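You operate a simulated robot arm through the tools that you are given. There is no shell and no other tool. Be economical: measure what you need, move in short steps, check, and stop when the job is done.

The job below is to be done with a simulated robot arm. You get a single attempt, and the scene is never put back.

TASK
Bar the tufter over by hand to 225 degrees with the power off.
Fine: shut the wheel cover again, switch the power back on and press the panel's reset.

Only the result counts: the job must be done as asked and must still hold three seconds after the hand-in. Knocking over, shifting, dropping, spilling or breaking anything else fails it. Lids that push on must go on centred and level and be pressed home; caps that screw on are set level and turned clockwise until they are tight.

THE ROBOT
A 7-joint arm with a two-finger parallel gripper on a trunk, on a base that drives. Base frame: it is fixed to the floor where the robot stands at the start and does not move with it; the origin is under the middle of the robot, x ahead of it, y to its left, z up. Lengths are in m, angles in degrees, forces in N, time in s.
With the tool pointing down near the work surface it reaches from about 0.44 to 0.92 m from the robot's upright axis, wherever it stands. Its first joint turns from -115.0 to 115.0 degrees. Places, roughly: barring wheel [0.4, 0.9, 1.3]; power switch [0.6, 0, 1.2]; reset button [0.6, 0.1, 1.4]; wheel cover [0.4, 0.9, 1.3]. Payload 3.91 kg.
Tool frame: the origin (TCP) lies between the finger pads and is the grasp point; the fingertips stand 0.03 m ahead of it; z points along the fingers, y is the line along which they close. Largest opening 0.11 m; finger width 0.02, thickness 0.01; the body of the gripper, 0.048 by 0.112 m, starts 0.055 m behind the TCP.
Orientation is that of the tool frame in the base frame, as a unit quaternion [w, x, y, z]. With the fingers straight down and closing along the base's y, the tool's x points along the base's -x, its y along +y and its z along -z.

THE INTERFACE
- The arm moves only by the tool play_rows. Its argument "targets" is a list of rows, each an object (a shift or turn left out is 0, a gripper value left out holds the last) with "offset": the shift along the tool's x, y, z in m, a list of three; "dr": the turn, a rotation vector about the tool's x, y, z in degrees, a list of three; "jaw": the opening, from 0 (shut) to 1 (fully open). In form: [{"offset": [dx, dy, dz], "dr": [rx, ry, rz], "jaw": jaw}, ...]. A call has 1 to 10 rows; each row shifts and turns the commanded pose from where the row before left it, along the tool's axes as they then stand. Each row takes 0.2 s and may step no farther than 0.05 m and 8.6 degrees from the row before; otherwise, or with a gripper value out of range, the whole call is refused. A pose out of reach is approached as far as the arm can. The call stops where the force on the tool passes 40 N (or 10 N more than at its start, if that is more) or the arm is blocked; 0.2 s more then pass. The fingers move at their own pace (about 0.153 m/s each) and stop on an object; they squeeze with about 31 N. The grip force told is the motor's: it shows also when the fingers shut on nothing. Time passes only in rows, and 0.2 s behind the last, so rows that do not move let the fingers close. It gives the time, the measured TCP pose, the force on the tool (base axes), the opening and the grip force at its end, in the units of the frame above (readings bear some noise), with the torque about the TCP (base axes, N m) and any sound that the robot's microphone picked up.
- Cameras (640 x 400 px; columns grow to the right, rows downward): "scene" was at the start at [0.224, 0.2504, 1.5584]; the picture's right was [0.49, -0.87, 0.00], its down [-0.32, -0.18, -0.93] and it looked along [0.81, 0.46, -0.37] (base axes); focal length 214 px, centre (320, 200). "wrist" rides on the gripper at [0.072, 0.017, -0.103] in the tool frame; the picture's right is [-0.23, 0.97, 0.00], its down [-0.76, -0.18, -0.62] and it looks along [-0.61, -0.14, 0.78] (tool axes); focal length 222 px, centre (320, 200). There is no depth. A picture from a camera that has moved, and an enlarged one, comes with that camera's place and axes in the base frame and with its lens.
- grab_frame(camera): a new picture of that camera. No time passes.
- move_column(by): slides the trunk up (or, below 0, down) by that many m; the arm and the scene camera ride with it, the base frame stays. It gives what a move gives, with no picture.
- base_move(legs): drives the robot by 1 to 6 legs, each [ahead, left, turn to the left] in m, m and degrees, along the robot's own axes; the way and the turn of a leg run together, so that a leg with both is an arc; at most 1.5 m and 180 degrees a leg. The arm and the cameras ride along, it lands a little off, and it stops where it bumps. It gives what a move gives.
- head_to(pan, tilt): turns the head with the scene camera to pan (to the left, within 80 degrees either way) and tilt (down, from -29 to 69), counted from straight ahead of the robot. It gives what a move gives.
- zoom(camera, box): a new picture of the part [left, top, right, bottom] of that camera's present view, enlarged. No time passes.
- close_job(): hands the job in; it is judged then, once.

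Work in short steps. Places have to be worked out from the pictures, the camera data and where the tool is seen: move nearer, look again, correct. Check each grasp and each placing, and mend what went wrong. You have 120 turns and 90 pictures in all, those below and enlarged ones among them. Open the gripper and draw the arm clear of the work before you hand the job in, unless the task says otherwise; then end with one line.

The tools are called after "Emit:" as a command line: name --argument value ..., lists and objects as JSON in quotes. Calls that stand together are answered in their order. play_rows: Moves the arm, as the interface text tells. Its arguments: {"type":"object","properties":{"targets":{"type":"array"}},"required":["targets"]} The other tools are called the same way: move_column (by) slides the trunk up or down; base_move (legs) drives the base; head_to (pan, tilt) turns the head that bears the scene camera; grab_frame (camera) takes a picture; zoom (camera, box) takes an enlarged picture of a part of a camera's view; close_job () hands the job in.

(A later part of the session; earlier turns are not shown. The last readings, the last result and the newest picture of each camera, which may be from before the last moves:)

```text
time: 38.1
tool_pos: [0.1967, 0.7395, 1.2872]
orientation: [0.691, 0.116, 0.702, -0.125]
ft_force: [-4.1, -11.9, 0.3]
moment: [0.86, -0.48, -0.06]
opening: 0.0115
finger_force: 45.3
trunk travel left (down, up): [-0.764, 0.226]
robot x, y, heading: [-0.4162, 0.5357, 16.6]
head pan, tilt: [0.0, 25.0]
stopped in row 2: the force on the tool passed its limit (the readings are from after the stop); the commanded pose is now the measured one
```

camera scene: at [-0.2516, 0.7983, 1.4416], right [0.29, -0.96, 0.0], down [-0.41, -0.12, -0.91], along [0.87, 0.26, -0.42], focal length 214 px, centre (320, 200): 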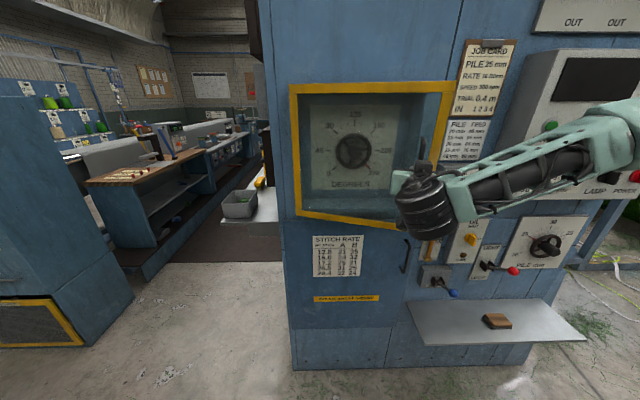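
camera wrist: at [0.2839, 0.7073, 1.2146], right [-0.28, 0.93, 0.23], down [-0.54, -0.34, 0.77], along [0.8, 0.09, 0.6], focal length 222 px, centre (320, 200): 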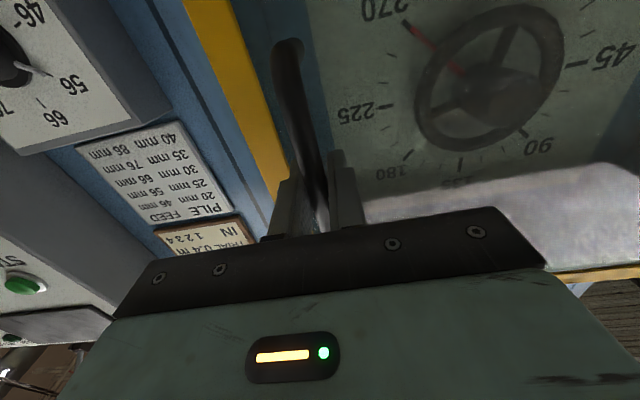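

Fit gives radius ≈0.307 with pivot nearly in the bar plane; door ~36° open. Continue with that.

Emit:
play_rows --targets '[{"offset": [0, 0.001, -0.0265], "dr": [5, 0, 0]}, {"offset": [0, 0.0025, -0.0268], "dr": [5, 0, 0]}, {"offset": [0, 0.0025, -0.0268], "dr": [5, 0, 0]}]'

Emit:
grab_frame --camera "scene"

```text
time: 38.9
tool_pos: [0.1248, 0.7784, 1.2859]
orientation: [0.669, 0.204, 0.681, -0.216]
ft_force: [-6.8, -11.1, -3.9]
moment: [0.94, -0.25, 0.22]
opening: 0.0117
finger_force: 45.1
trunk travel left (down, up): [-0.764, 0.226]
robot x, y, heading: [-0.4154, 0.535, 16.8]
head pan, tilt: [0.0, 25.0]
```

```text
52 pictures are left
camera scene: at [-0.2519, 0.7979, 1.4412], right [0.29, -0.96, 0.0], down [-0.4, -0.12, -0.91], along [0.87, 0.26, -0.42], focal length 214 px, centre (320, 200)
```

scene: 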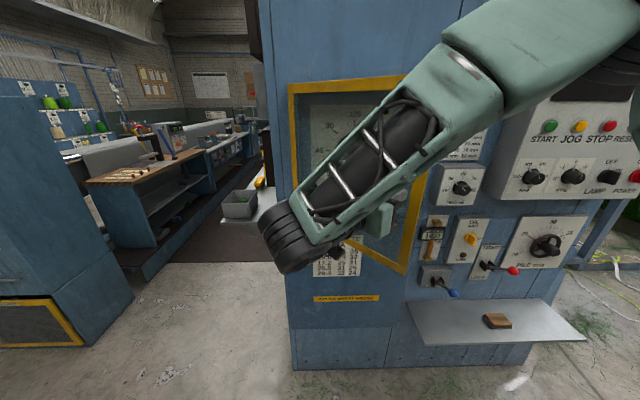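

Door ~51° open. Now release, back the tool off the handle, and drive back so I can come around and push the cover from the inside.

Emit:
play_rows --targets '[{"jaw": 0.6}, {}, {"offset": [0, 0, -0.03]}, {"offset": [0, 0, -0.03]}]'

Emit:
base_move --legs '[[-0.25, 0, 0]]'

Emit:
grab_frame --camera "scene"

```text
time: 39.9
tool_pos: [0.0773, 0.8134, 1.2856]
orientation: [0.67, 0.204, 0.681, -0.215]
ft_force: [0.7, 0.6, 0.4]
moment: [0.02, 0.01, 0.01]
opening: 0.066
finger_force: 0.0
trunk travel left (down, up): [-0.764, 0.226]
robot x, y, heading: [-0.4216, 0.5352, 16.7]
head pan, tilt: [0.0, 25.0]
```

```text
time: 41.7
tool_pos: [-0.1596, 0.7423, 1.2862]
orientation: [0.67, 0.204, 0.68, -0.215]
ft_force: [0.4, 0.4, 0.3]
moment: [-0.04, -0.04, -0.02]
opening: 0.066
finger_force: 0.1
trunk travel left (down, up): [-0.764, 0.226]
robot x, y, heading: [-0.6554, 0.4654, 16.7]
head pan, tilt: [0.0, 25.0]
```

```text
51 pictures are left
camera scene: at [-0.4873, 0.7281, 1.4411], right [0.29, -0.96, 0.0], down [-0.41, -0.12, -0.91], along [0.87, 0.26, -0.42], focal length 214 px, centre (320, 200)
```

scene: 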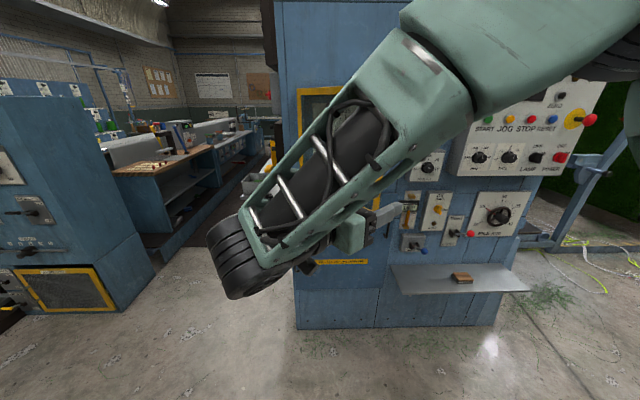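

Swing the tool back to face the machine while shifting right, well short of the open door edge.

Emit:
play_rows --targets '[{"offset": [0, -0.012, 0.042], "dr": [-8.5, 0, 0]}, {"offset": [0, -0.018, 0.0395], "dr": [-8.5, 0, 0]}, {"offset": [0, -0.0237, 0.0365], "dr": [-8.5, 0, 0]}, {"offset": [0, -0.0288, 0.0326], "dr": [-8.5, 0, 0]}, {"offset": [0, -0.0332, 0.028], "dr": [-8.5, 0, 0]}, {"offset": [0, -0.037, 0.0227], "dr": [-8.5, 0, 0]}, {"jaw": 0}]'

Emit:
grab_frame --camera "scene"

```text
time: 43.3
tool_pos: [0.0177, 0.5857, 1.292]
orientation: [0.689, -0.094, 0.715, 0.073]
ft_force: [-0.5, 0.5, 0.1]
moment: [-0.04, -0.01, -0.06]
opening: 0.0001
finger_force: 31.3
out of reach, approached as far as the arm can: row 4, 5, 6
trunk travel left (down, up): [-0.764, 0.226]
robot x, y, heading: [-0.6539, 0.4659, 16.7]
head pan, tilt: [0.0, 25.0]
```

```text
50 pictures are left
camera scene: at [-0.4879, 0.729, 1.4411], right [0.29, -0.96, 0.0], down [-0.4, -0.12, -0.91], along [0.87, 0.26, -0.42], focal length 214 px, centre (320, 200)
```

scene: 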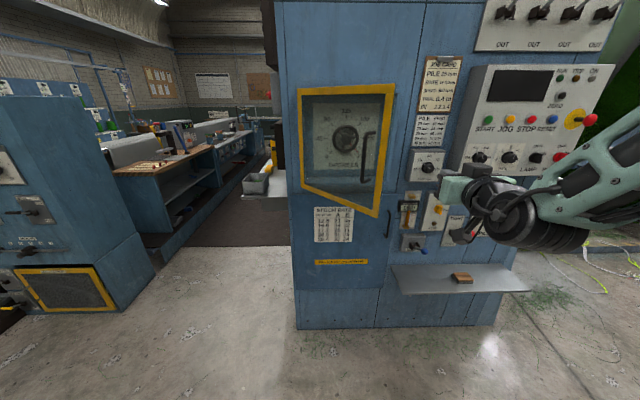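

Path is clear: tool is right of the half-open cover edge. Drive forward 0.2 m so the closed fingers go inside the edge.

Emit:
base_move --legs '[[0.2, 0, 0]]'

Emit:
grab_frame --camera "scene"

```text
time: 44.9
tool_pos: [0.2086, 0.6412, 1.2921]
orientation: [0.689, -0.093, 0.715, 0.073]
ft_force: [-0.1, 0.1, 0.8]
moment: [-0.02, 0.02, 0.01]
opening: 0.0
finger_force: 31.1
trunk travel left (down, up): [-0.764, 0.226]
robot x, y, heading: [-0.4664, 0.5228, 16.6]
head pan, tilt: [0.0, 25.0]
```

```text
49 pictures are left
camera scene: at [-0.2979, 0.7852, 1.4412], right [0.29, -0.96, 0.0], down [-0.4, -0.12, -0.91], along [0.87, 0.26, -0.42], focal length 214 px, centre (320, 200)
```

scene: 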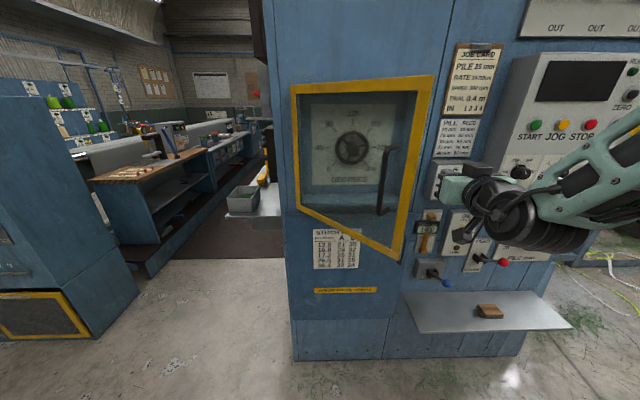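

Fingers are inside of the cover edge (edge ≈ (0.146, 0.724)). Advance 4 cm and sweep left to push the cover open.

Emit:
play_rows --targets '[{"offset": [0, 0, 0.04]}, {"offset": [0, 0.035, 0]}, {"offset": [0, 0.035, 0]}, {"offset": [0, 0.035, 0]}, {"offset": [0, 0.035, 0]}, {"offset": [0, 0.035, 0]}, {"offset": [0, 0.035, 0]}, {"offset": [0, 0.035, 0]}]'

Emit:
grab_frame --camera "scene"

```text
time: 46.7
tool_pos: [0.1897, 0.8887, 1.2864]
orientation: [0.69, -0.091, 0.715, 0.071]
ft_force: [-0.1, 0.2, -0.1]
moment: [0.03, 0.01, 0.01]
opening: 0.0
finger_force: 31.0
trunk travel left (down, up): [-0.764, 0.226]
robot x, y, heading: [-0.4651, 0.517, 16.8]
head pan, tilt: [0.0, 25.0]
```

```text
48 pictures are left
camera scene: at [-0.2978, 0.7847, 1.4413], right [0.29, -0.96, 0.0], down [-0.4, -0.12, -0.91], along [0.87, 0.26, -0.42], focal length 214 px, centre (320, 200)
```

scene: 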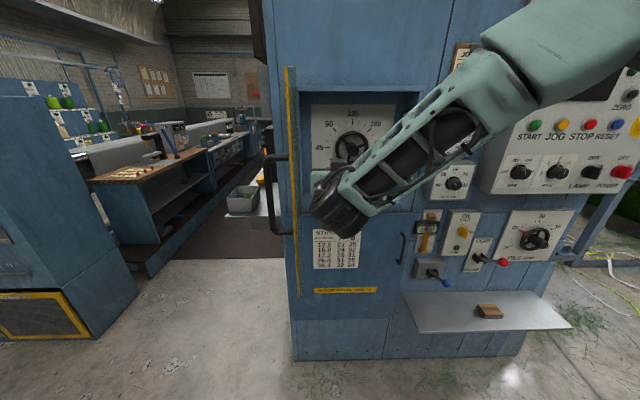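

The cover is now about 85° open. Push it 7 cm further, then draw right and look at the wheel.

Emit:
play_rows --targets '[{"offset": [0, 0.035, 0]}, {"offset": [0, 0.035, 0]}, {"offset": [0, 0.03, 0]}]'

Emit:
play_rows --targets '[{"offset": [0, -0.04, -0.02]}, {"offset": [0, -0.04, -0.02]}, {"offset": [0, -0.04, -0.02]}, {"offset": [0, -0.04, 0]}, {"offset": [0, -0.04, 0]}, {"offset": [0, -0.04, 0]}, {"offset": [0, -0.04, 0]}]'

Emit:
grab_frame --camera "scene"

```text
time: 47.5
tool_pos: [0.1679, 0.9849, 1.2841]
orientation: [0.689, -0.093, 0.715, 0.074]
ft_force: [-0.8, 0.3, -0.4]
moment: [-0.02, 0.03, 0.01]
opening: 0.0
finger_force: 31.2
trunk travel left (down, up): [-0.764, 0.226]
robot x, y, heading: [-0.467, 0.5195, 16.6]
head pan, tilt: [0.0, 25.0]
```

```text
time: 49.1
tool_pos: [0.1736, 0.6997, 1.2919]
orientation: [0.69, -0.092, 0.714, 0.074]
ft_force: [-0.8, 0.1, -0.8]
moment: [0.0, 0.04, -0.02]
opening: 0.0
finger_force: 31.2
trunk travel left (down, up): [-0.764, 0.226]
robot x, y, heading: [-0.4606, 0.5203, 16.9]
head pan, tilt: [0.0, 25.0]
```

```text
47 pictures are left
camera scene: at [-0.2979, 0.7857, 1.4411], right [0.29, -0.96, 0.0], down [-0.4, -0.12, -0.91], along [0.87, 0.26, -0.42], focal length 214 px, centre (320, 200)
```

scene: 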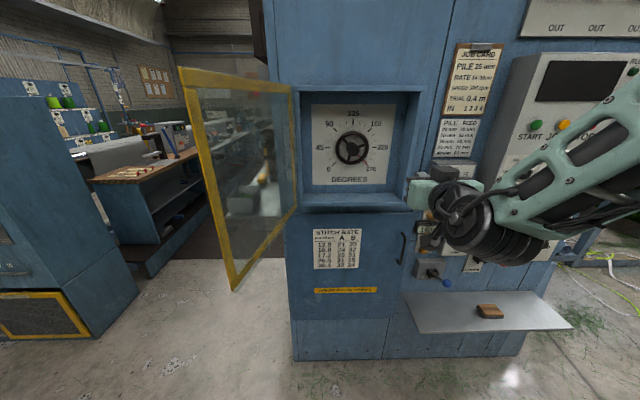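

Cover is wide open and the wheel exposed in a recess. Zoom in on the dial.

Emit:
zoom --camera "scene" --box '[286, 90, 430, 210]'

Emit:
grab_frame --camera "wrist"

```text
3.33 times, centred on (358, 150) of scene
camera zoom: at [-0.2979, 0.7857, 1.4411], right [0.29, -0.96, 0.0], down [-0.4, -0.12, -0.91], along [0.87, 0.26, -0.42], focal length 715 px, centre (193, 367)
```

zoom: 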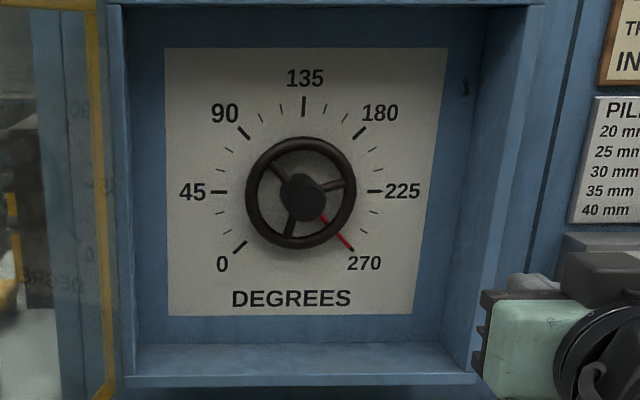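

```text
45 pictures are left
camera wrist: at [0.0673, 0.6902, 1.2228], right [-0.22, 0.95, 0.21], down [-0.54, -0.29, 0.79], along [0.81, 0.06, 0.58], focal length 222 px, centre (320, 200)
```

wrist: 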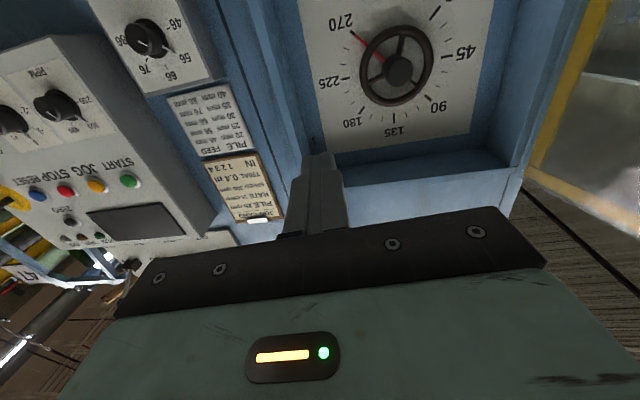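

Wheel hub at (0.436, 0.888, 1.292), rim radius ≈0.052. I'll grip the rim on its left side (~170°) with one finger inside, and turn 45° counter-clockwise. Drive forward 0.12 first.

Emit:
base_move --legs '[[0.12, 0, 0]]'

Emit:
play_rows --targets '[{"offset": [0, 0.04, 0], "dr": [-4.5, -2.1, 0]}, {"offset": [0, 0.04, 0], "dr": [0, 0, 6]}, {"offset": [0, 0.04, 0], "dr": [0, 0, 5]}, {"offset": [0, 0.03, 0], "jaw": 0.45}]'

Emit:
grab_frame --camera "wrist"

Emit:
grab_frame --camera "scene"

```text
time: 50.3
tool_pos: [0.2897, 0.7353, 1.2902]
orientation: [0.689, -0.093, 0.715, 0.074]
ft_force: [0.2, -0.3, -0.5]
moment: [-0.03, 0.01, -0.01]
opening: 0.0
finger_force: 30.7
trunk travel left (down, up): [-0.764, 0.226]
robot x, y, heading: [-0.3441, 0.5555, 16.8]
head pan, tilt: [0.0, 25.0]
```

```text
time: 51.3
tool_pos: [0.2458, 0.8779, 1.2975]
orientation: [0.685, -0.051, 0.707, 0.17]
ft_force: [-0.5, -0.5, 0.3]
moment: [0.0, 0.0, 0.03]
opening: 0.0496
finger_force: 0.0
trunk travel left (down, up): [-0.764, 0.226]
robot x, y, heading: [-0.3476, 0.5547, 16.7]
head pan, tilt: [0.0, 25.0]
```

```text
44 pictures are left
camera wrist: at [0.1395, 0.8735, 1.2305], right [-0.28, 0.88, 0.39], down [-0.5, -0.48, 0.72], along [0.82, 0.01, 0.57], focal length 222 px, centre (320, 200)
```

wrist: 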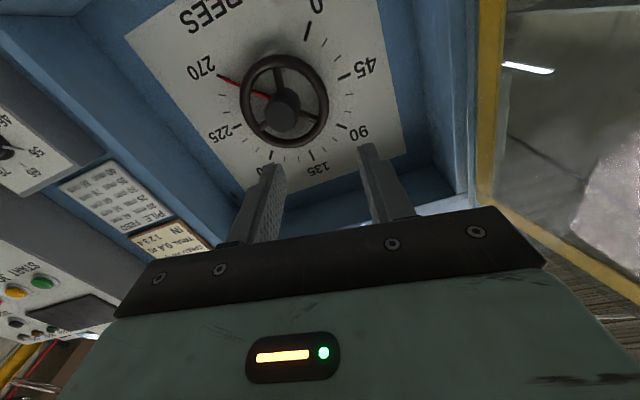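

```text
43 pictures are left
camera scene: at [-0.1817, 0.8196, 1.4412], right [0.29, -0.96, 0.0], down [-0.4, -0.12, -0.91], along [0.87, 0.26, -0.42], focal length 214 px, centre (320, 200)
```

scene: 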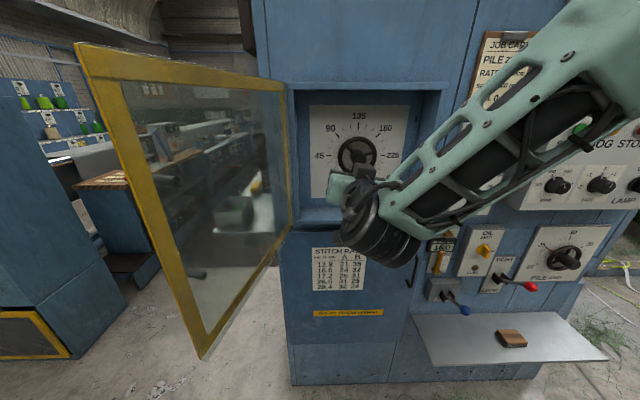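

Tool axis is aligned to the wheel axis (yaw 18°), rim spot lies straight ahead ~18 cm. Narrow the jaws to 3 cm and advance 14 cm, then check.

Emit:
play_rows --targets '[{"offset": [-0.004, 0.001, 0.035], "jaw": 0.28}, {"offset": [0, 0, 0.035]}, {"offset": [0, 0, 0.035]}, {"offset": [0, 0, 0.03]}]'

Emit:
grab_frame --camera "wrist"

Emit:
zoom --camera "scene" --box '[280, 90, 440, 190]'

```text
time: 52.3
tool_pos: [0.3756, 0.9211, 1.3005]
orientation: [0.685, -0.051, 0.706, 0.169]
ft_force: [-1.3, 0.5, -0.6]
moment: [0.0, 0.0, 0.04]
opening: 0.0307
finger_force: 0.1
trunk travel left (down, up): [-0.764, 0.226]
robot x, y, heading: [-0.35, 0.558, 16.9]
head pan, tilt: [0.0, 25.0]
```

```text
42 pictures are left
camera wrist: at [0.2683, 0.9166, 1.2327], right [-0.28, 0.88, 0.39], down [-0.5, -0.48, 0.72], along [0.82, 0.01, 0.57], focal length 222 px, centre (320, 200)
```

wrist: 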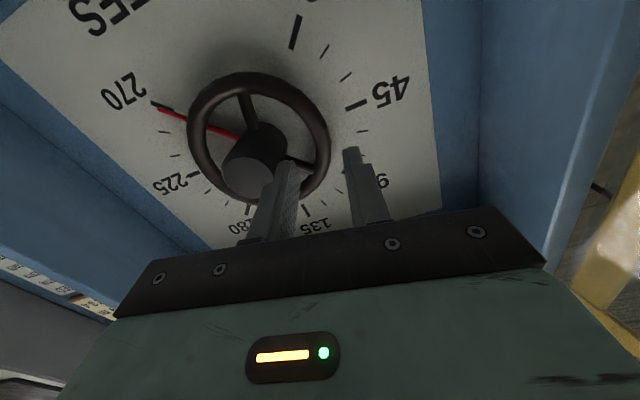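

```text
4.00 times, centred on (360, 140) of scene
camera zoom: at [-0.1821, 0.8199, 1.4412], right [0.29, -0.96, 0.0], down [-0.4, -0.12, -0.91], along [0.87, 0.26, -0.42], focal length 858 px, centre (160, 440)
```

zoom: 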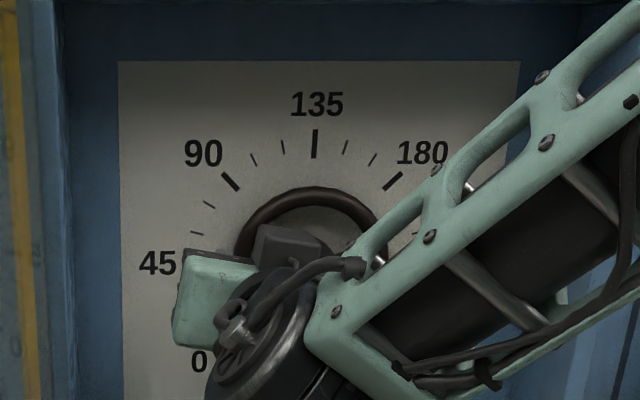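

Inner finger tracks into the gap between hub and rim, outer one outside the rim. Advance 4.5 cm more.

Emit:
play_rows --targets '[{"offset": [0, 0, 0.02]}, {"offset": [0, 0, 0.015]}, {"offset": [0, 0, 0.01]}]'

Emit:
grab_frame --camera "wrist"

```text
time: 53.0
tool_pos: [0.4031, 0.9321, 1.3007]
orientation: [0.684, -0.052, 0.707, 0.171]
ft_force: [-27.6, -17.8, 4.6]
moment: [-0.18, -0.38, -0.98]
opening: 0.0345
finger_force: 3.6
trunk travel left (down, up): [-0.764, 0.226]
robot x, y, heading: [-0.3527, 0.5533, 16.7]
head pan, tilt: [0.0, 25.0]
stopped in row 3: the force on the tool passed its limit (the readings are from after the stop); the commanded pose is now the measured one
```

```text
40 pictures are left
camera wrist: at [0.2961, 0.9274, 1.2333], right [-0.29, 0.88, 0.39], down [-0.49, -0.48, 0.72], along [0.82, 0.02, 0.57], focal length 222 px, centre (320, 200)
```

wrist: 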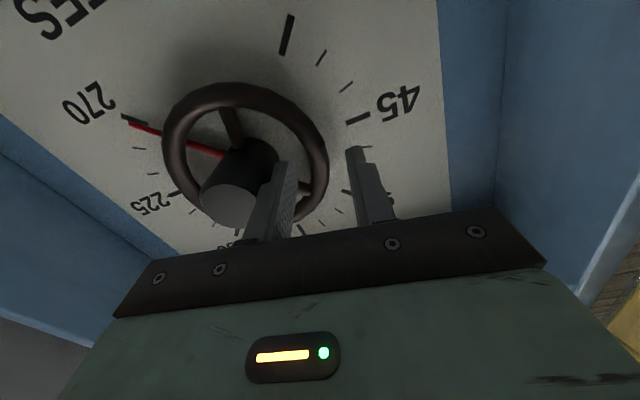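

Contact on the inner finger. Zoom to see what it touches.

Emit:
zoom --camera "wrist" --box '[200, 110, 392, 230]'

```text
3.33 times, centred on (296, 170) of wrist
camera zoom: at [0.2961, 0.9274, 1.2333], right [-0.29, 0.88, 0.39], down [-0.49, -0.48, 0.72], along [0.82, 0.02, 0.57], focal length 740 px, centre (400, 300)
```

zoom: 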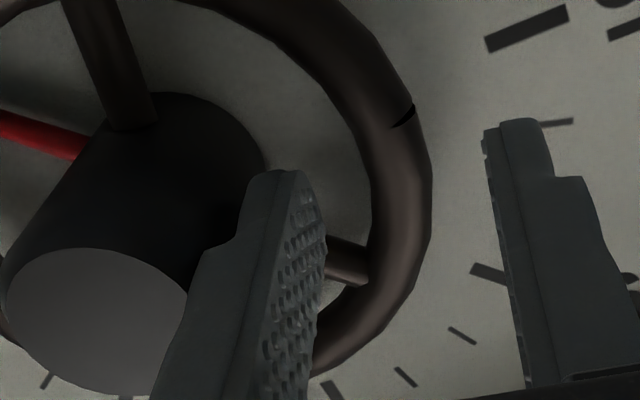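

The thicker part of the inner finger is catching on the protruding hub. Rim is well centred, so back off 6 mm, narrow jaws to ~2.2 cm, and advance again.

Emit:
play_rows --targets '[{"offset": [0, 0, -0.008]}, {"jaw": 0.21}, {}, {"offset": [0, 0, 0.012]}, {"offset": [0, 0, 0.01]}]'

Emit:
zoom --camera "wrist" --box '[200, 90, 392, 210]'

```text
time: 54.0
tool_pos: [0.4023, 0.9361, 1.2982]
orientation: [0.683, -0.054, 0.708, 0.172]
ft_force: [-29.0, -18.3, 4.7]
moment: [-0.16, -0.44, -0.88]
opening: 0.0267
finger_force: 3.7
trunk travel left (down, up): [-0.764, 0.226]
robot x, y, heading: [-0.3488, 0.5579, 16.8]
head pan, tilt: [0.0, 25.0]
stopped in row 5: the force on the tool passed its limit (the readings are from after the stop); the commanded pose is now the measured one
```

```text
3.33 times, centred on (296, 150) of wrist
camera zoom: at [0.2949, 0.9295, 1.2314], right [-0.29, 0.87, 0.39], down [-0.49, -0.48, 0.73], along [0.82, 0.02, 0.57], focal length 740 px, centre (400, 367)
```

zoom: 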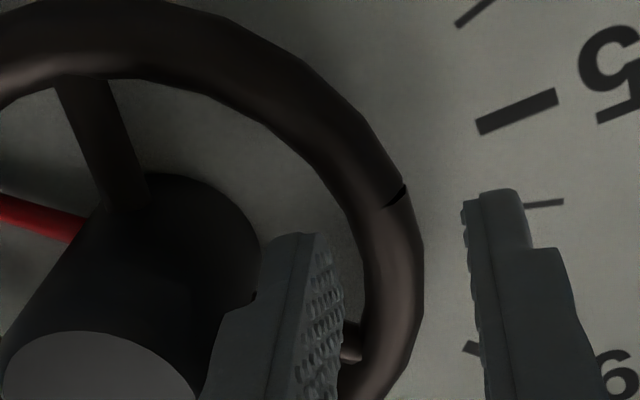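

The finger still catches. The hub is a protruding cylinder (~45 mm) that's easier to clamp: retract, centre on the hub with jaws wide, and look.

Emit:
play_rows --targets '[{"offset": [0, 0, -0.035]}, {"offset": [0, 0, -0.03], "jaw": 0.72}, {"offset": [-0.002, -0.028, 0]}, {"offset": [-0.001, -0.028, 0]}]'

Emit:
grab_frame --camera "wrist"

```text
time: 55.0
tool_pos: [0.3623, 0.8614, 1.2916]
orientation: [0.681, -0.054, 0.71, 0.172]
ft_force: [-0.2, 1.1, -0.7]
moment: [0.04, -0.02, -0.04]
opening: 0.0794
finger_force: 0.2
trunk travel left (down, up): [-0.764, 0.226]
robot x, y, heading: [-0.3512, 0.559, 16.9]
head pan, tilt: [0.0, 25.0]
```

```text
37 pictures are left
camera wrist: at [0.2551, 0.8561, 1.2245], right [-0.29, 0.87, 0.39], down [-0.49, -0.48, 0.73], along [0.83, 0.02, 0.56], focal length 222 px, centre (320, 200)
```

wrist: 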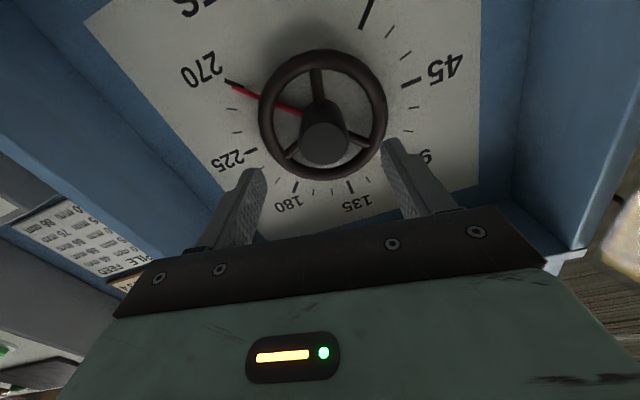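

Well centred on the hub. Set jaws to ~6 cm, roll 5° to stay between spokes, advance 5.5 cm around the hub.

Emit:
play_rows --targets '[{"dr": [0, 0, 5], "jaw": 0.56}, {"offset": [0, 0, 0.03]}, {"offset": [0, 0, 0.025]}]'

Emit:
grab_frame --camera "wrist"

```text
time: 55.8
tool_pos: [0.4131, 0.8796, 1.2889]
orientation: [0.673, -0.024, 0.711, 0.203]
ft_force: [0.3, 0.1, 0.5]
moment: [-0.01, -0.01, 0.03]
opening: 0.0615
finger_force: 0.1
trunk travel left (down, up): [-0.764, 0.226]
robot x, y, heading: [-0.3481, 0.5584, 16.5]
head pan, tilt: [0.0, 25.0]
```

```text
36 pictures are left
camera wrist: at [0.3046, 0.8795, 1.2246], right [-0.28, 0.84, 0.47], down [-0.47, -0.54, 0.7], along [0.84, -0.03, 0.54], focal length 222 px, centre (320, 200)
```

wrist: 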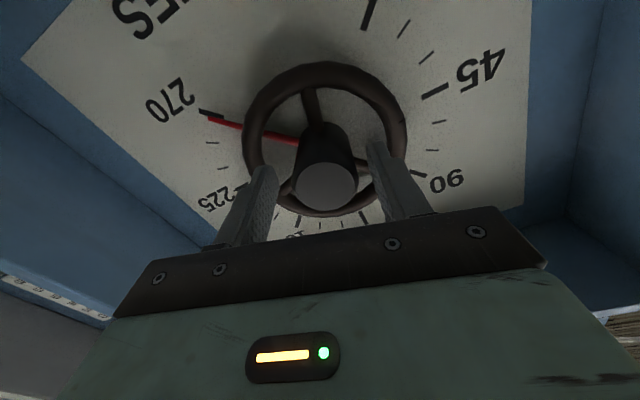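

Hub is between the fingers. Advance 8 mm more and close.

Emit:
play_rows --targets '[{"offset": [0, 0, 0.008]}, {"jaw": 0}, {}, {}]'

Emit:
zoom --camera "wrist" --box '[160, 50, 448, 230]'

```text
time: 56.8
tool_pos: [0.4173, 0.8849, 1.29]
orientation: [0.674, -0.024, 0.711, 0.202]
ft_force: [-28.9, -1.5, 0.6]
moment: [0.15, -0.51, -1.28]
opening: 0.0397
finger_force: 45.1
trunk travel left (down, up): [-0.764, 0.226]
robot x, y, heading: [-0.3471, 0.5562, 16.6]
head pan, tilt: [0.0, 25.0]
```

```text
2.22 times, centred on (304, 140) of wrist
camera zoom: at [0.3095, 0.8834, 1.2257], right [-0.28, 0.84, 0.47], down [-0.47, -0.54, 0.7], along [0.84, -0.02, 0.54], focal length 494 px, centre (356, 333)
```

zoom: 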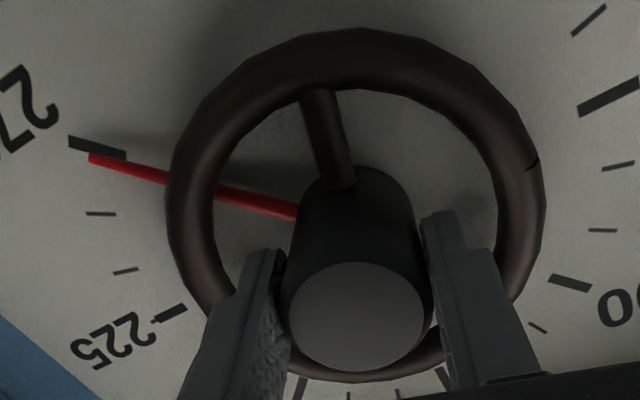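

Hub clamped (40 mm). Relieve 3 mm axial load, then roll −22.5° and check the pointer.

Emit:
play_rows --targets '[{"offset": [0, 0, -0.004]}, {"dr": [0, 0, -7.5]}, {"dr": [0, 0, -7.5]}, {"dr": [0, 0, -7.5]}]'

Emit:
zoom --camera "wrist" --box '[160, 50, 448, 230]'

```text
time: 57.8
tool_pos: [0.4178, 0.8835, 1.2887]
orientation: [0.7, -0.163, 0.692, 0.067]
ft_force: [17.6, 25.6, 11.1]
moment: [-0.04, 0.3, -1.01]
opening: 0.0397
finger_force: 44.6
trunk travel left (down, up): [-0.764, 0.226]
robot x, y, heading: [-0.3503, 0.5567, 16.8]
head pan, tilt: [0.0, 25.0]
```

```text
2.22 times, centred on (304, 140) of wrist
camera zoom: at [0.3183, 0.8571, 1.2172], right [-0.31, 0.94, 0.09], down [-0.56, -0.26, 0.78], along [0.77, 0.19, 0.61], focal length 494 px, centre (356, 333)
```

zoom: 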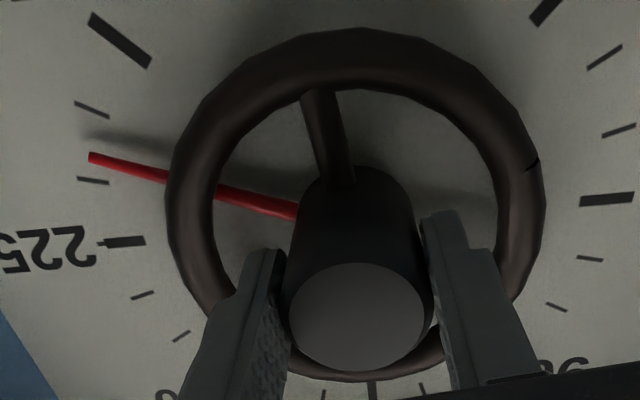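

Wheel and pointer follow. Relieve side load and continue the remaining 22.5°.

Emit:
play_rows --targets '[{"offset": [0, 0.002, 0.003], "dr": [0, 0, -7.5]}, {"dr": [0, 0, -7.5]}, {"dr": [0, 0, -7.5]}]'

Emit:
zoom --camera "wrist" --box '[160, 50, 448, 230]'

Emit:
zoom --camera "scene" --box '[280, 80, 440, 180]'

```text
time: 58.6
tool_pos: [0.4185, 0.8841, 1.2894]
orientation: [0.7, -0.292, 0.648, -0.074]
ft_force: [-10.1, -1.1, 9.8]
moment: [0.07, 0.06, -1.78]
opening: 0.0397
finger_force: 44.8
trunk travel left (down, up): [-0.764, 0.226]
robot x, y, heading: [-0.3504, 0.5578, 16.7]
head pan, tilt: [0.0, 25.0]
```

```text
2.22 times, centred on (304, 140) of wrist
camera zoom: at [0.3273, 0.8296, 1.2204], right [-0.3, 0.91, -0.3], down [-0.66, 0.03, 0.75], along [0.69, 0.42, 0.59], focal length 494 px, centre (356, 333)
```

zoom: 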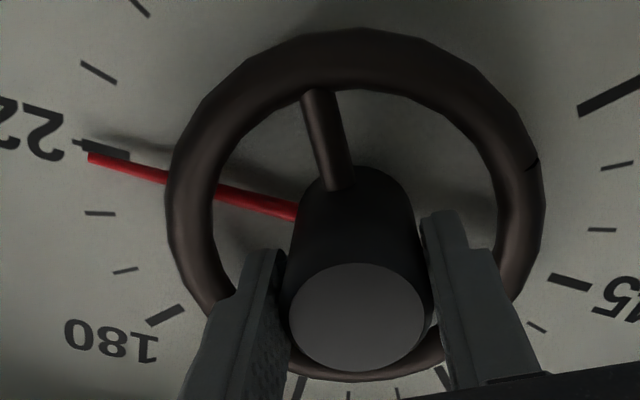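

```text
4.00 times, centred on (360, 130) of scene
camera zoom: at [-0.1838, 0.8192, 1.4414], right [0.29, -0.96, 0.0], down [-0.4, -0.12, -0.91], along [0.87, 0.26, -0.42], focal length 858 px, centre (160, 480)
```

zoom: 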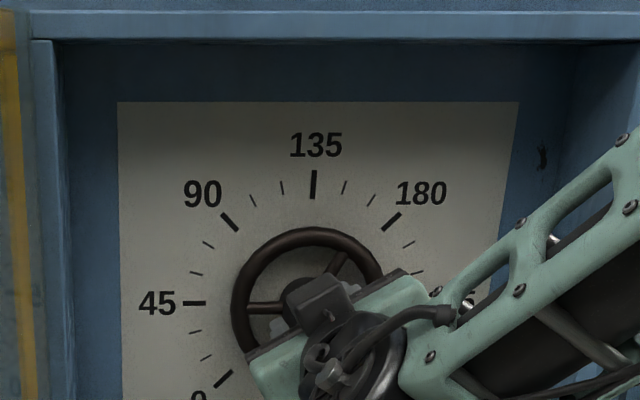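

Rotated 45.1°; the pointer now sits at 225 exactly as it sat at 270 before. Release, retract, and check.

Emit:
play_rows --targets '[{"jaw": 0.56}, {}, {"offset": [0, 0, -0.04]}, {"offset": [0, 0, -0.04]}, {"offset": [0, 0, -0.03]}]'

Emit:
play_rows --targets '[{"offset": [0, -0.035, -0.02], "dr": [0, 0, 6]}, {"offset": [0, -0.035, -0.02], "dr": [0, 0, 8]}, {"offset": [0, -0.035, -0.02], "dr": [0, 0, 8]}, {"offset": [0, -0.04, 0], "dr": [0, 0, 8]}]'

Emit:
zoom --camera "scene" --box '[280, 90, 440, 190]'

```text
time: 59.8
tool_pos: [0.3148, 0.8505, 1.2904]
orientation: [0.699, -0.294, 0.648, -0.071]
ft_force: [0.7, 0.1, 0.0]
moment: [0.03, 0.0, 0.06]
opening: 0.0617
finger_force: 0.0
trunk travel left (down, up): [-0.764, 0.226]
robot x, y, heading: [-0.3455, 0.5587, 16.8]
head pan, tilt: [0.0, 25.0]
```

```text
time: 60.8
tool_pos: [0.3004, 0.7034, 1.3382]
orientation: [0.694, -0.115, 0.702, 0.112]
ft_force: [0.3, -0.2, 0.3]
moment: [-0.01, -0.02, -0.01]
opening: 0.0615
finger_force: 0.1
trunk travel left (down, up): [-0.764, 0.226]
robot x, y, heading: [-0.3477, 0.5562, 16.8]
head pan, tilt: [0.0, 25.0]
```

```text
4.00 times, centred on (360, 140) of scene
camera zoom: at [-0.1825, 0.8202, 1.4411], right [0.29, -0.96, 0.0], down [-0.4, -0.12, -0.91], along [0.87, 0.26, -0.42], focal length 858 px, centre (160, 440)
```

zoom: 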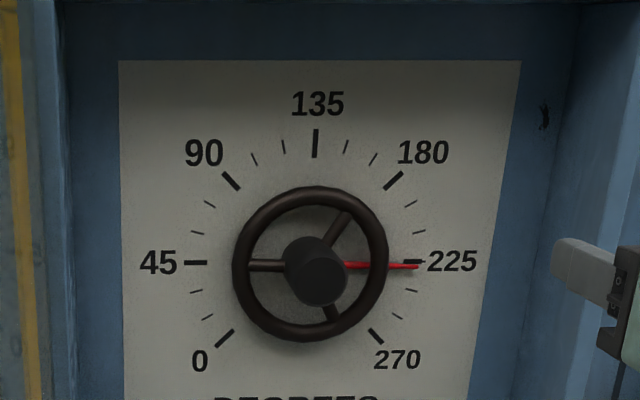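

Pointer rests at about 225; zoom closer to judge the residual.

Emit:
zoom --camera "scene" --box '[320, 130, 400, 180]'

```text
8.00 times, centred on (360, 155) of scene
camera zoom: at [-0.1825, 0.8202, 1.4411], right [0.29, -0.96, 0.0], down [-0.4, -0.12, -0.91], along [0.87, 0.26, -0.42], focal length 1716 px, centre (0, 560)
```

zoom: 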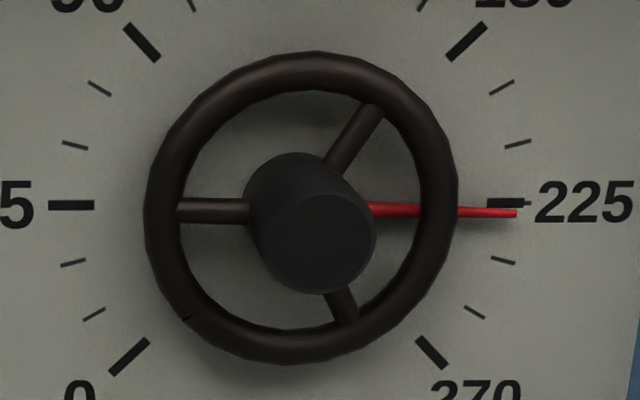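

I read ≈227 allowing for parallax. Lower the trunk 0.15 m so the camera is level with the wheel for a parallax-free reading.

Emit:
move_column --by -0.15

Emit:
head_to --pan 0 --tilt 0

Emit:
zoom --camera "scene" --box '[320, 170, 400, 220]'

```text
time: 62.6
tool_pos: [0.3018, 0.7022, 1.1893]
orientation: [0.695, -0.115, 0.701, 0.112]
ft_force: [0.8, 0.3, 0.0]
moment: [0.0, 0.0, 0.04]
opening: 0.0614
finger_force: 0.1
trunk travel left (down, up): [-0.614, 0.376]
robot x, y, heading: [-0.3512, 0.5582, 16.5]
head pan, tilt: [0.0, 25.0]
```

```text
time: 63.5
tool_pos: [0.3001, 0.7031, 1.1888]
orientation: [0.694, -0.116, 0.702, 0.112]
ft_force: [0.7, -1.1, -0.2]
moment: [-0.05, 0.02, -0.03]
opening: 0.0618
finger_force: 0.0
trunk travel left (down, up): [-0.614, 0.376]
robot x, y, heading: [-0.3459, 0.5581, 16.7]
head pan, tilt: [0.0, 0.0]
```

```text
8.00 times, centred on (360, 195) of scene
camera zoom: at [-0.1845, 0.8191, 1.3315], right [0.29, -0.96, 0.0], down [0.0, 0.0, -1.0], along [0.96, 0.29, 0.0], focal length 1716 px, centre (0, 240)
```

zoom: 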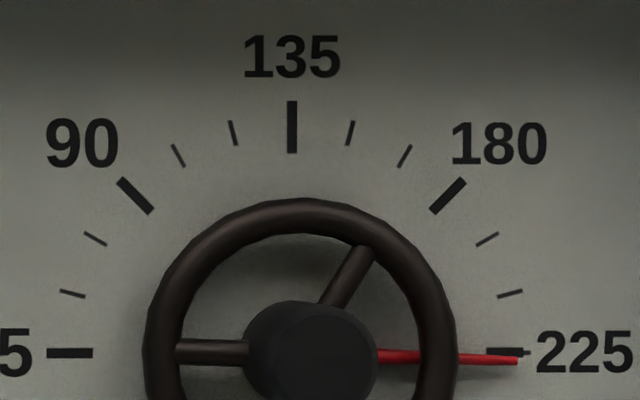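

Reads ~227, so I'll take it back 2°. Raise the trunk again, re-centre on the hub with roll +30° to stay between spokes.

Emit:
move_column --by 0.15

Emit:
play_rows --targets '[{"offset": [0.012, 0.034, 0]}, {"offset": [0.012, 0.034, 0]}, {"offset": [0.012, 0.034, 0]}, {"offset": [0.011, 0.033, 0]}, {"offset": [0, 0, 0.02], "dr": [0, 0, 7.5]}, {"offset": [0, 0, 0.02], "dr": [0, 0, 7.5]}, {"offset": [0, 0, 0.02], "dr": [0, 0, 7.5]}, {"offset": [0, 0, 0.02], "dr": [0, 0, 7.5]}]'

Emit:
grab_frame --camera "wrist"

```text
time: 65.2
tool_pos: [0.3007, 0.7026, 1.3383]
orientation: [0.694, -0.115, 0.702, 0.111]
ft_force: [0.3, 0.1, -0.9]
moment: [0.0, -0.01, 0.02]
opening: 0.0614
finger_force: 0.1
trunk travel left (down, up): [-0.764, 0.226]
robot x, y, heading: [-0.3497, 0.5542, 16.8]
head pan, tilt: [0.0, 0.0]
```

```text
time: 67.0
tool_pos: [0.333, 0.8571, 1.2888]
orientation: [0.641, 0.071, 0.708, 0.288]
ft_force: [-0.6, 0.0, -0.7]
moment: [0.05, 0.04, -0.03]
opening: 0.0615
finger_force: 0.0
trunk travel left (down, up): [-0.764, 0.226]
robot x, y, heading: [-0.3471, 0.5545, 16.5]
head pan, tilt: [0.0, 0.0]
```

```text
28 pictures are left
camera wrist: at [0.2194, 0.8712, 1.2378], right [-0.22, 0.7, 0.68], down [-0.42, -0.7, 0.58], along [0.88, -0.15, 0.45], focal length 222 px, centre (320, 200)
```

wrist: 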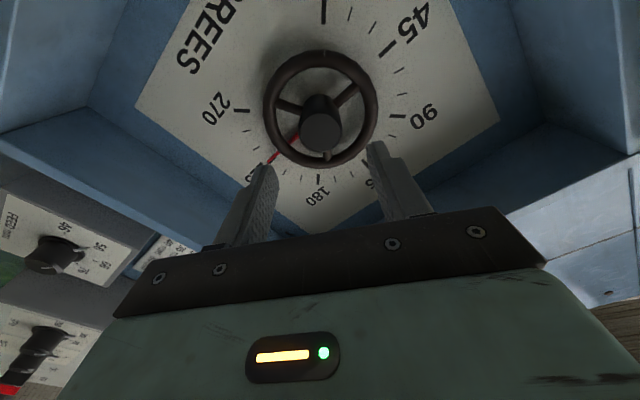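

Centred. Advance 8.6 cm, close on the hub.

Emit:
play_rows --targets '[{"offset": [0, 0, 0.03]}, {"offset": [0, 0, 0.03]}, {"offset": [0, 0, 0.026]}, {"jaw": 0}, {}, {}]'

Emit:
play_rows --targets '[{"dr": [0, 0, -2.2]}, {}]'

Emit:
play_rows --targets '[{"jaw": 0.56}, {}, {"offset": [0, 0, -0.04]}, {"offset": [0, 0, -0.04]}, {"offset": [0, 0, -0.03], "dr": [0, 0, -7]}, {"dr": [0, 0, -7]}, {"dr": [0, 0, -7]}, {"dr": [0, 0, -7]}]'

```text
time: 68.4
tool_pos: [0.4156, 0.8831, 1.2895]
orientation: [0.641, 0.069, 0.708, 0.289]
ft_force: [4.3, 5.7, 2.9]
moment: [-0.31, 0.85, -0.05]
opening: 0.0397
finger_force: 45.5
trunk travel left (down, up): [-0.764, 0.226]
robot x, y, heading: [-0.3527, 0.5544, 16.6]
head pan, tilt: [0.0, 0.0]
```

```text
time: 69.0
tool_pos: [0.4173, 0.8823, 1.2893]
orientation: [0.647, 0.056, 0.709, 0.275]
ft_force: [8.3, 7.6, 4.6]
moment: [-0.45, 1.34, -0.03]
opening: 0.0397
finger_force: 45.0
trunk travel left (down, up): [-0.764, 0.226]
robot x, y, heading: [-0.3493, 0.556, 17.0]
head pan, tilt: [0.0, 0.0]
```

```text
time: 70.8
tool_pos: [0.3092, 0.8491, 1.2908]
orientation: [0.694, -0.118, 0.702, 0.11]
ft_force: [-1.0, -1.4, 0.3]
moment: [0.03, 0.0, 0.01]
opening: 0.0615
finger_force: 0.0
trunk travel left (down, up): [-0.764, 0.226]
robot x, y, heading: [-0.3521, 0.5551, 16.8]
head pan, tilt: [0.0, 0.0]
```

Released. Retract the arm, back the base to the earlier spot, and look at both dial and cover.

Emit:
play_rows --targets '[{"offset": [0, 0, -0.04], "jaw": 0}, {"offset": [0, 0, -0.04]}, {"offset": [0, 0, -0.04]}, {"offset": [0, 0, -0.04]}]'

Emit:
base_move --legs '[[-0.3, 0, 0]]'

Emit:
head_to --pan 8 --tilt 15

Emit:
grab_frame --camera "scene"

```text
time: 71.8
tool_pos: [0.1629, 0.8154, 1.3036]
orientation: [0.694, -0.116, 0.703, 0.11]
ft_force: [-0.4, 0.0, -0.8]
moment: [0.0, -0.02, -0.01]
opening: 0.0
finger_force: 31.2
out of reach, approached as far as the arm can: row 4
trunk travel left (down, up): [-0.764, 0.226]
robot x, y, heading: [-0.347, 0.5573, 16.8]
head pan, tilt: [0.0, 0.0]
```

```text
time: 73.8
tool_pos: [-0.1193, 0.733, 1.3021]
orientation: [0.694, -0.117, 0.702, 0.111]
ft_force: [0.1, 0.1, 0.7]
moment: [0.01, -0.04, -0.01]
opening: 0.0001
finger_force: 31.5
trunk travel left (down, up): [-0.764, 0.226]
robot x, y, heading: [-0.6306, 0.4702, 17.1]
head pan, tilt: [0.0, 0.0]
```

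```text
time: 74.6
tool_pos: [-0.1184, 0.7351, 1.3023]
orientation: [0.693, -0.118, 0.702, 0.111]
ft_force: [-0.1, -0.5, 0.0]
moment: [-0.03, 0.03, -0.01]
opening: 0.0
finger_force: 30.4
trunk travel left (down, up): [-0.764, 0.226]
robot x, y, heading: [-0.6305, 0.4732, 17.1]
head pan, tilt: [8.0, 15.0]
```

```text
27 pictures are left
camera scene: at [-0.4679, 0.748, 1.4575], right [0.42, -0.91, 0.0], down [-0.23, -0.11, -0.97], along [0.88, 0.41, -0.26], focal length 214 px, centre (320, 200)
```

scene: 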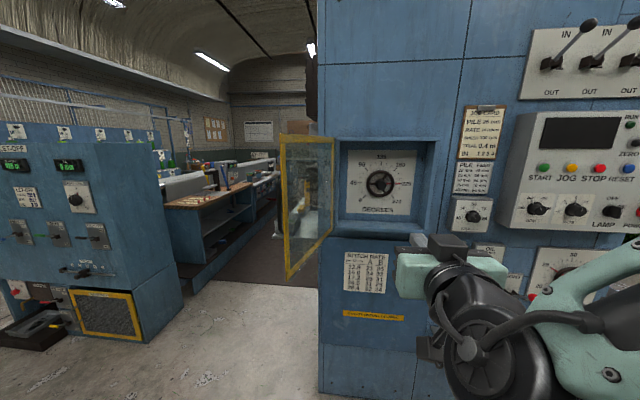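

Emit:
zoom --camera "scene" --box '[340, 157, 420, 207]'

```text
8.00 times, centred on (380, 182) of scene
camera zoom: at [-0.4679, 0.748, 1.4575], right [0.42, -0.91, 0.0], down [-0.23, -0.11, -0.97], along [0.88, 0.41, -0.26], focal length 1716 px, centre (-160, 344)
```

zoom: 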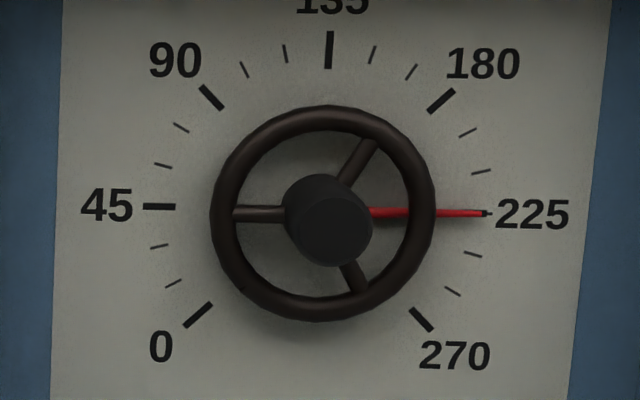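

The pointer is now parallel to the 45–225 line: reads 225. Now close the cover: drive left around the open cover's edge (≈(-0.02,1.06)), then forward with the tool on its outer side.

Emit:
base_move --legs '[[0, 0.4, 0], [0.18, 0.02, 0]]'

Emit:
head_to --pan -8 --tilt 20

Emit:
grab_frame --camera "scene"

```text
time: 78.2
tool_pos: [-0.0761, 1.1987, 1.3022]
orientation: [0.692, -0.122, 0.702, 0.115]
ft_force: [0.5, -0.5, -0.3]
moment: [0.0, 0.02, -0.04]
opening: 0.0
finger_force: 31.2
trunk travel left (down, up): [-0.764, 0.226]
robot x, y, heading: [-0.5832, 0.9318, 17.6]
head pan, tilt: [8.0, 15.0]
```

```text
time: 79.0
tool_pos: [-0.0771, 1.199, 1.3021]
orientation: [0.693, -0.121, 0.701, 0.115]
ft_force: [-0.6, -0.1, -0.1]
moment: [0.02, -0.03, -0.03]
opening: 0.0
finger_force: 30.9
trunk travel left (down, up): [-0.764, 0.226]
robot x, y, heading: [-0.5874, 0.929, 17.6]
head pan, tilt: [-8.0, 20.0]
```

```text
25 pictures are left
camera scene: at [-0.4175, 1.1843, 1.4493], right [0.17, -0.99, 0.0], down [-0.34, -0.06, -0.94], along [0.93, 0.16, -0.34], focal length 214 px, centre (320, 200)
```

scene: 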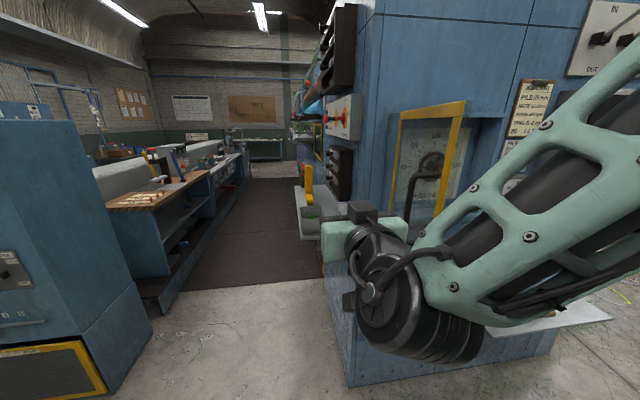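

Tool is on the outer side of the cover. Advance 8 cm and sweep right along the cover's arc.

Emit:
play_rows --targets '[{"offset": [0, 0, 0.04]}, {"offset": [0, 0, 0.04]}, {"offset": [0, -0.035, -0.012]}, {"offset": [0, -0.035, -0.012]}, {"offset": [0, -0.035, -0.012]}, {"offset": [0, -0.03, -0.012]}, {"offset": [0, -0.03, -0.012]}, {"offset": [0, -0.03, -0.012]}, {"offset": [0, -0.03, -0.012]}]'

Emit:
grab_frame --camera "scene"

```text
time: 80.3
tool_pos: [0.0148, 1.1365, 1.3197]
orientation: [0.69, -0.129, 0.702, 0.119]
ft_force: [-23.4, 1.9, 5.6]
moment: [-0.39, -0.4, -1.55]
opening: 0.0001
finger_force: 30.7
out of reach, approached as far as the arm can: row 4, 5, 6
trunk travel left (down, up): [-0.764, 0.226]
robot x, y, heading: [-0.59, 0.9309, 17.8]
head pan, tilt: [-8.0, 20.0]
stopped in row 6: the force on the tool passed its limit (the readings are from after the stop); the commanded pose is now the measured one
```

```text
24 pictures are left
camera scene: at [-0.4203, 1.1847, 1.4497], right [0.17, -0.99, 0.0], down [-0.34, -0.06, -0.94], along [0.93, 0.16, -0.34], focal length 214 px, centre (320, 200)
```

scene: 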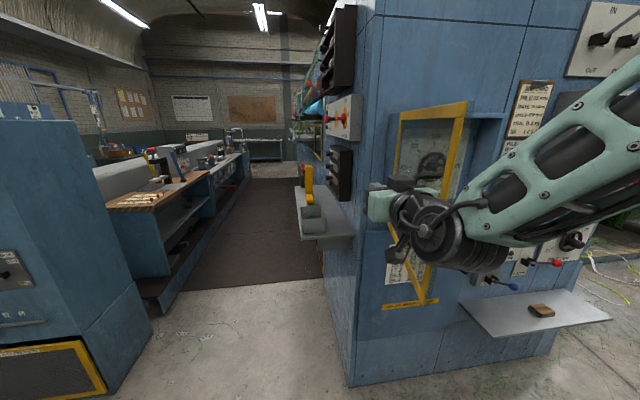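

The gripper body caught the cover's edge. Back away a little and yaw the tool to the right so only the fingertip pushes.

Emit:
base_move --legs '[[-0.1, 0.06, 0]]'

Emit:
play_rows --targets '[{"offset": [0.005, 0, 0], "dr": [7.5, 0, 0]}, {"offset": [0.005, 0, 0], "dr": [7.5, 0, 0]}, {"offset": [0.005, 0, 0], "dr": [7.5, 0, 0]}, {"offset": [0.005, 0, 0], "dr": [7.5, 0, 0]}, {"dr": [7.5, 0, 0]}, {"dr": [7.5, 0, 0]}]'

Emit:
grab_frame --camera "scene"

```text
time: 81.5
tool_pos: [-0.0948, 1.1621, 1.3178]
orientation: [0.688, -0.127, 0.705, 0.117]
ft_force: [0.0, -0.8, 0.9]
moment: [-0.03, -0.01, -0.01]
opening: 0.0002
finger_force: 30.9
trunk travel left (down, up): [-0.764, 0.226]
robot x, y, heading: [-0.6933, 0.9592, 17.6]
head pan, tilt: [-8.0, 20.0]
```

```text
time: 83.0
tool_pos: [-0.0956, 1.1625, 1.2974]
orientation: [0.685, 0.147, 0.695, -0.161]
ft_force: [0.3, -0.7, -0.1]
moment: [0.01, 0.0, 0.02]
opening: 0.0
finger_force: 31.3
trunk travel left (down, up): [-0.764, 0.226]
robot x, y, heading: [-0.6947, 0.9597, 17.7]
head pan, tilt: [-8.0, 20.0]
```

```text
23 pictures are left
camera scene: at [-0.5316, 1.212, 1.4493], right [0.17, -0.99, 0.0], down [-0.34, -0.06, -0.94], along [0.93, 0.16, -0.34], focal length 214 px, centre (320, 200)
```

scene: 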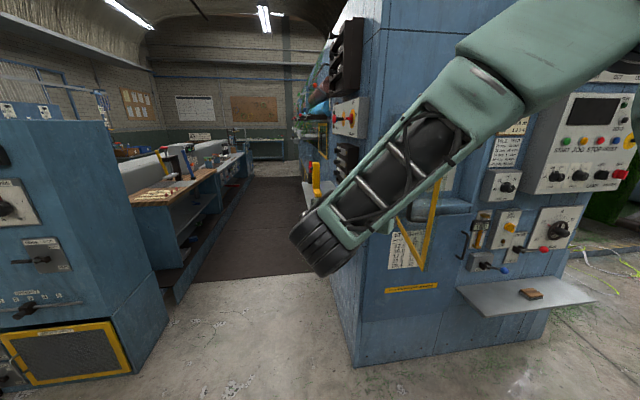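

Fingertip now leads. Push into the outer face and sweep right.

Emit:
play_rows --targets '[{"offset": [0, -0.008, 0.041]}, {"offset": [0, -0.008, 0.041]}, {"offset": [0, -0.034, 0.016]}, {"offset": [0, -0.034, 0.016]}, {"offset": [0, -0.034, 0.016]}, {"offset": [0, -0.034, 0.016]}, {"offset": [0, -0.0255, 0.034]}, {"offset": [0, -0.0255, 0.034]}]'

Emit:
grab_frame --camera "scene"

```text
time: 84.8
tool_pos: [0.0123, 0.8868, 1.3016]
orientation: [0.685, 0.147, 0.695, -0.16]
ft_force: [-0.4, -0.3, 0.4]
moment: [-0.01, 0.01, -0.05]
opening: 0.0
finger_force: 31.0
trunk travel left (down, up): [-0.764, 0.226]
robot x, y, heading: [-0.6947, 0.957, 17.8]
head pan, tilt: [-8.0, 20.0]
```

```text
22 pictures are left
camera scene: at [-0.5316, 1.2127, 1.4492], right [0.17, -0.99, 0.0], down [-0.34, -0.06, -0.94], along [0.93, 0.16, -0.34], focal length 214 px, centre (320, 200)
```

scene: 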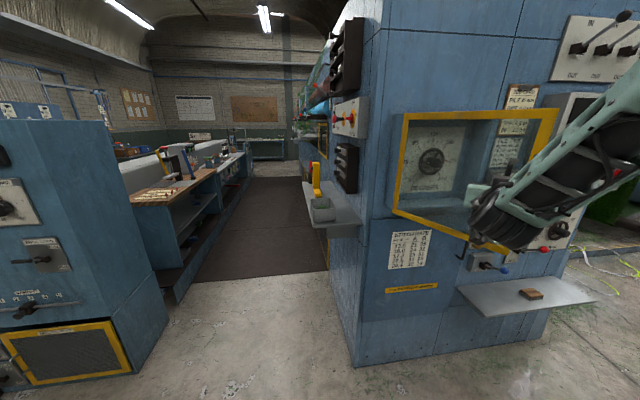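

Cover now ~55° open and following. Continue the closing push with the base moving diagonally forward-right.

Emit:
base_move --legs '[[0.1, -0.18, 0]]'

Emit:
grab_frame --camera "scene"

```text
time: 86.3
tool_pos: [0.1459, 0.7784, 1.3011]
orientation: [0.687, 0.136, 0.698, -0.151]
ft_force: [1.7, 3.3, -2.6]
moment: [0.04, 0.03, 0.11]
opening: 0.0
finger_force: 30.9
trunk travel left (down, up): [-0.764, 0.226]
robot x, y, heading: [-0.5691, 0.8379, 17.2]
head pan, tilt: [-8.0, 20.0]
stopped in leg 1: the force on the tool passed its limit (the readings are from after the stop); the commanded pose is now the measured one
```

```text
21 pictures are left
camera scene: at [-0.4013, 1.0926, 1.4492], right [0.17, -0.99, 0.0], down [-0.34, -0.06, -0.94], along [0.93, 0.16, -0.34], focal length 214 px, centre (320, 200)
```

scene: 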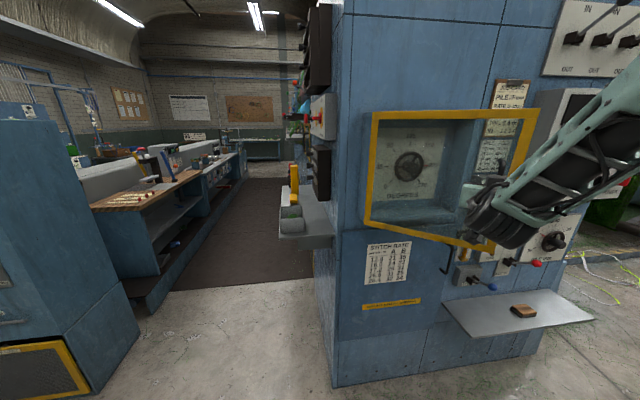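

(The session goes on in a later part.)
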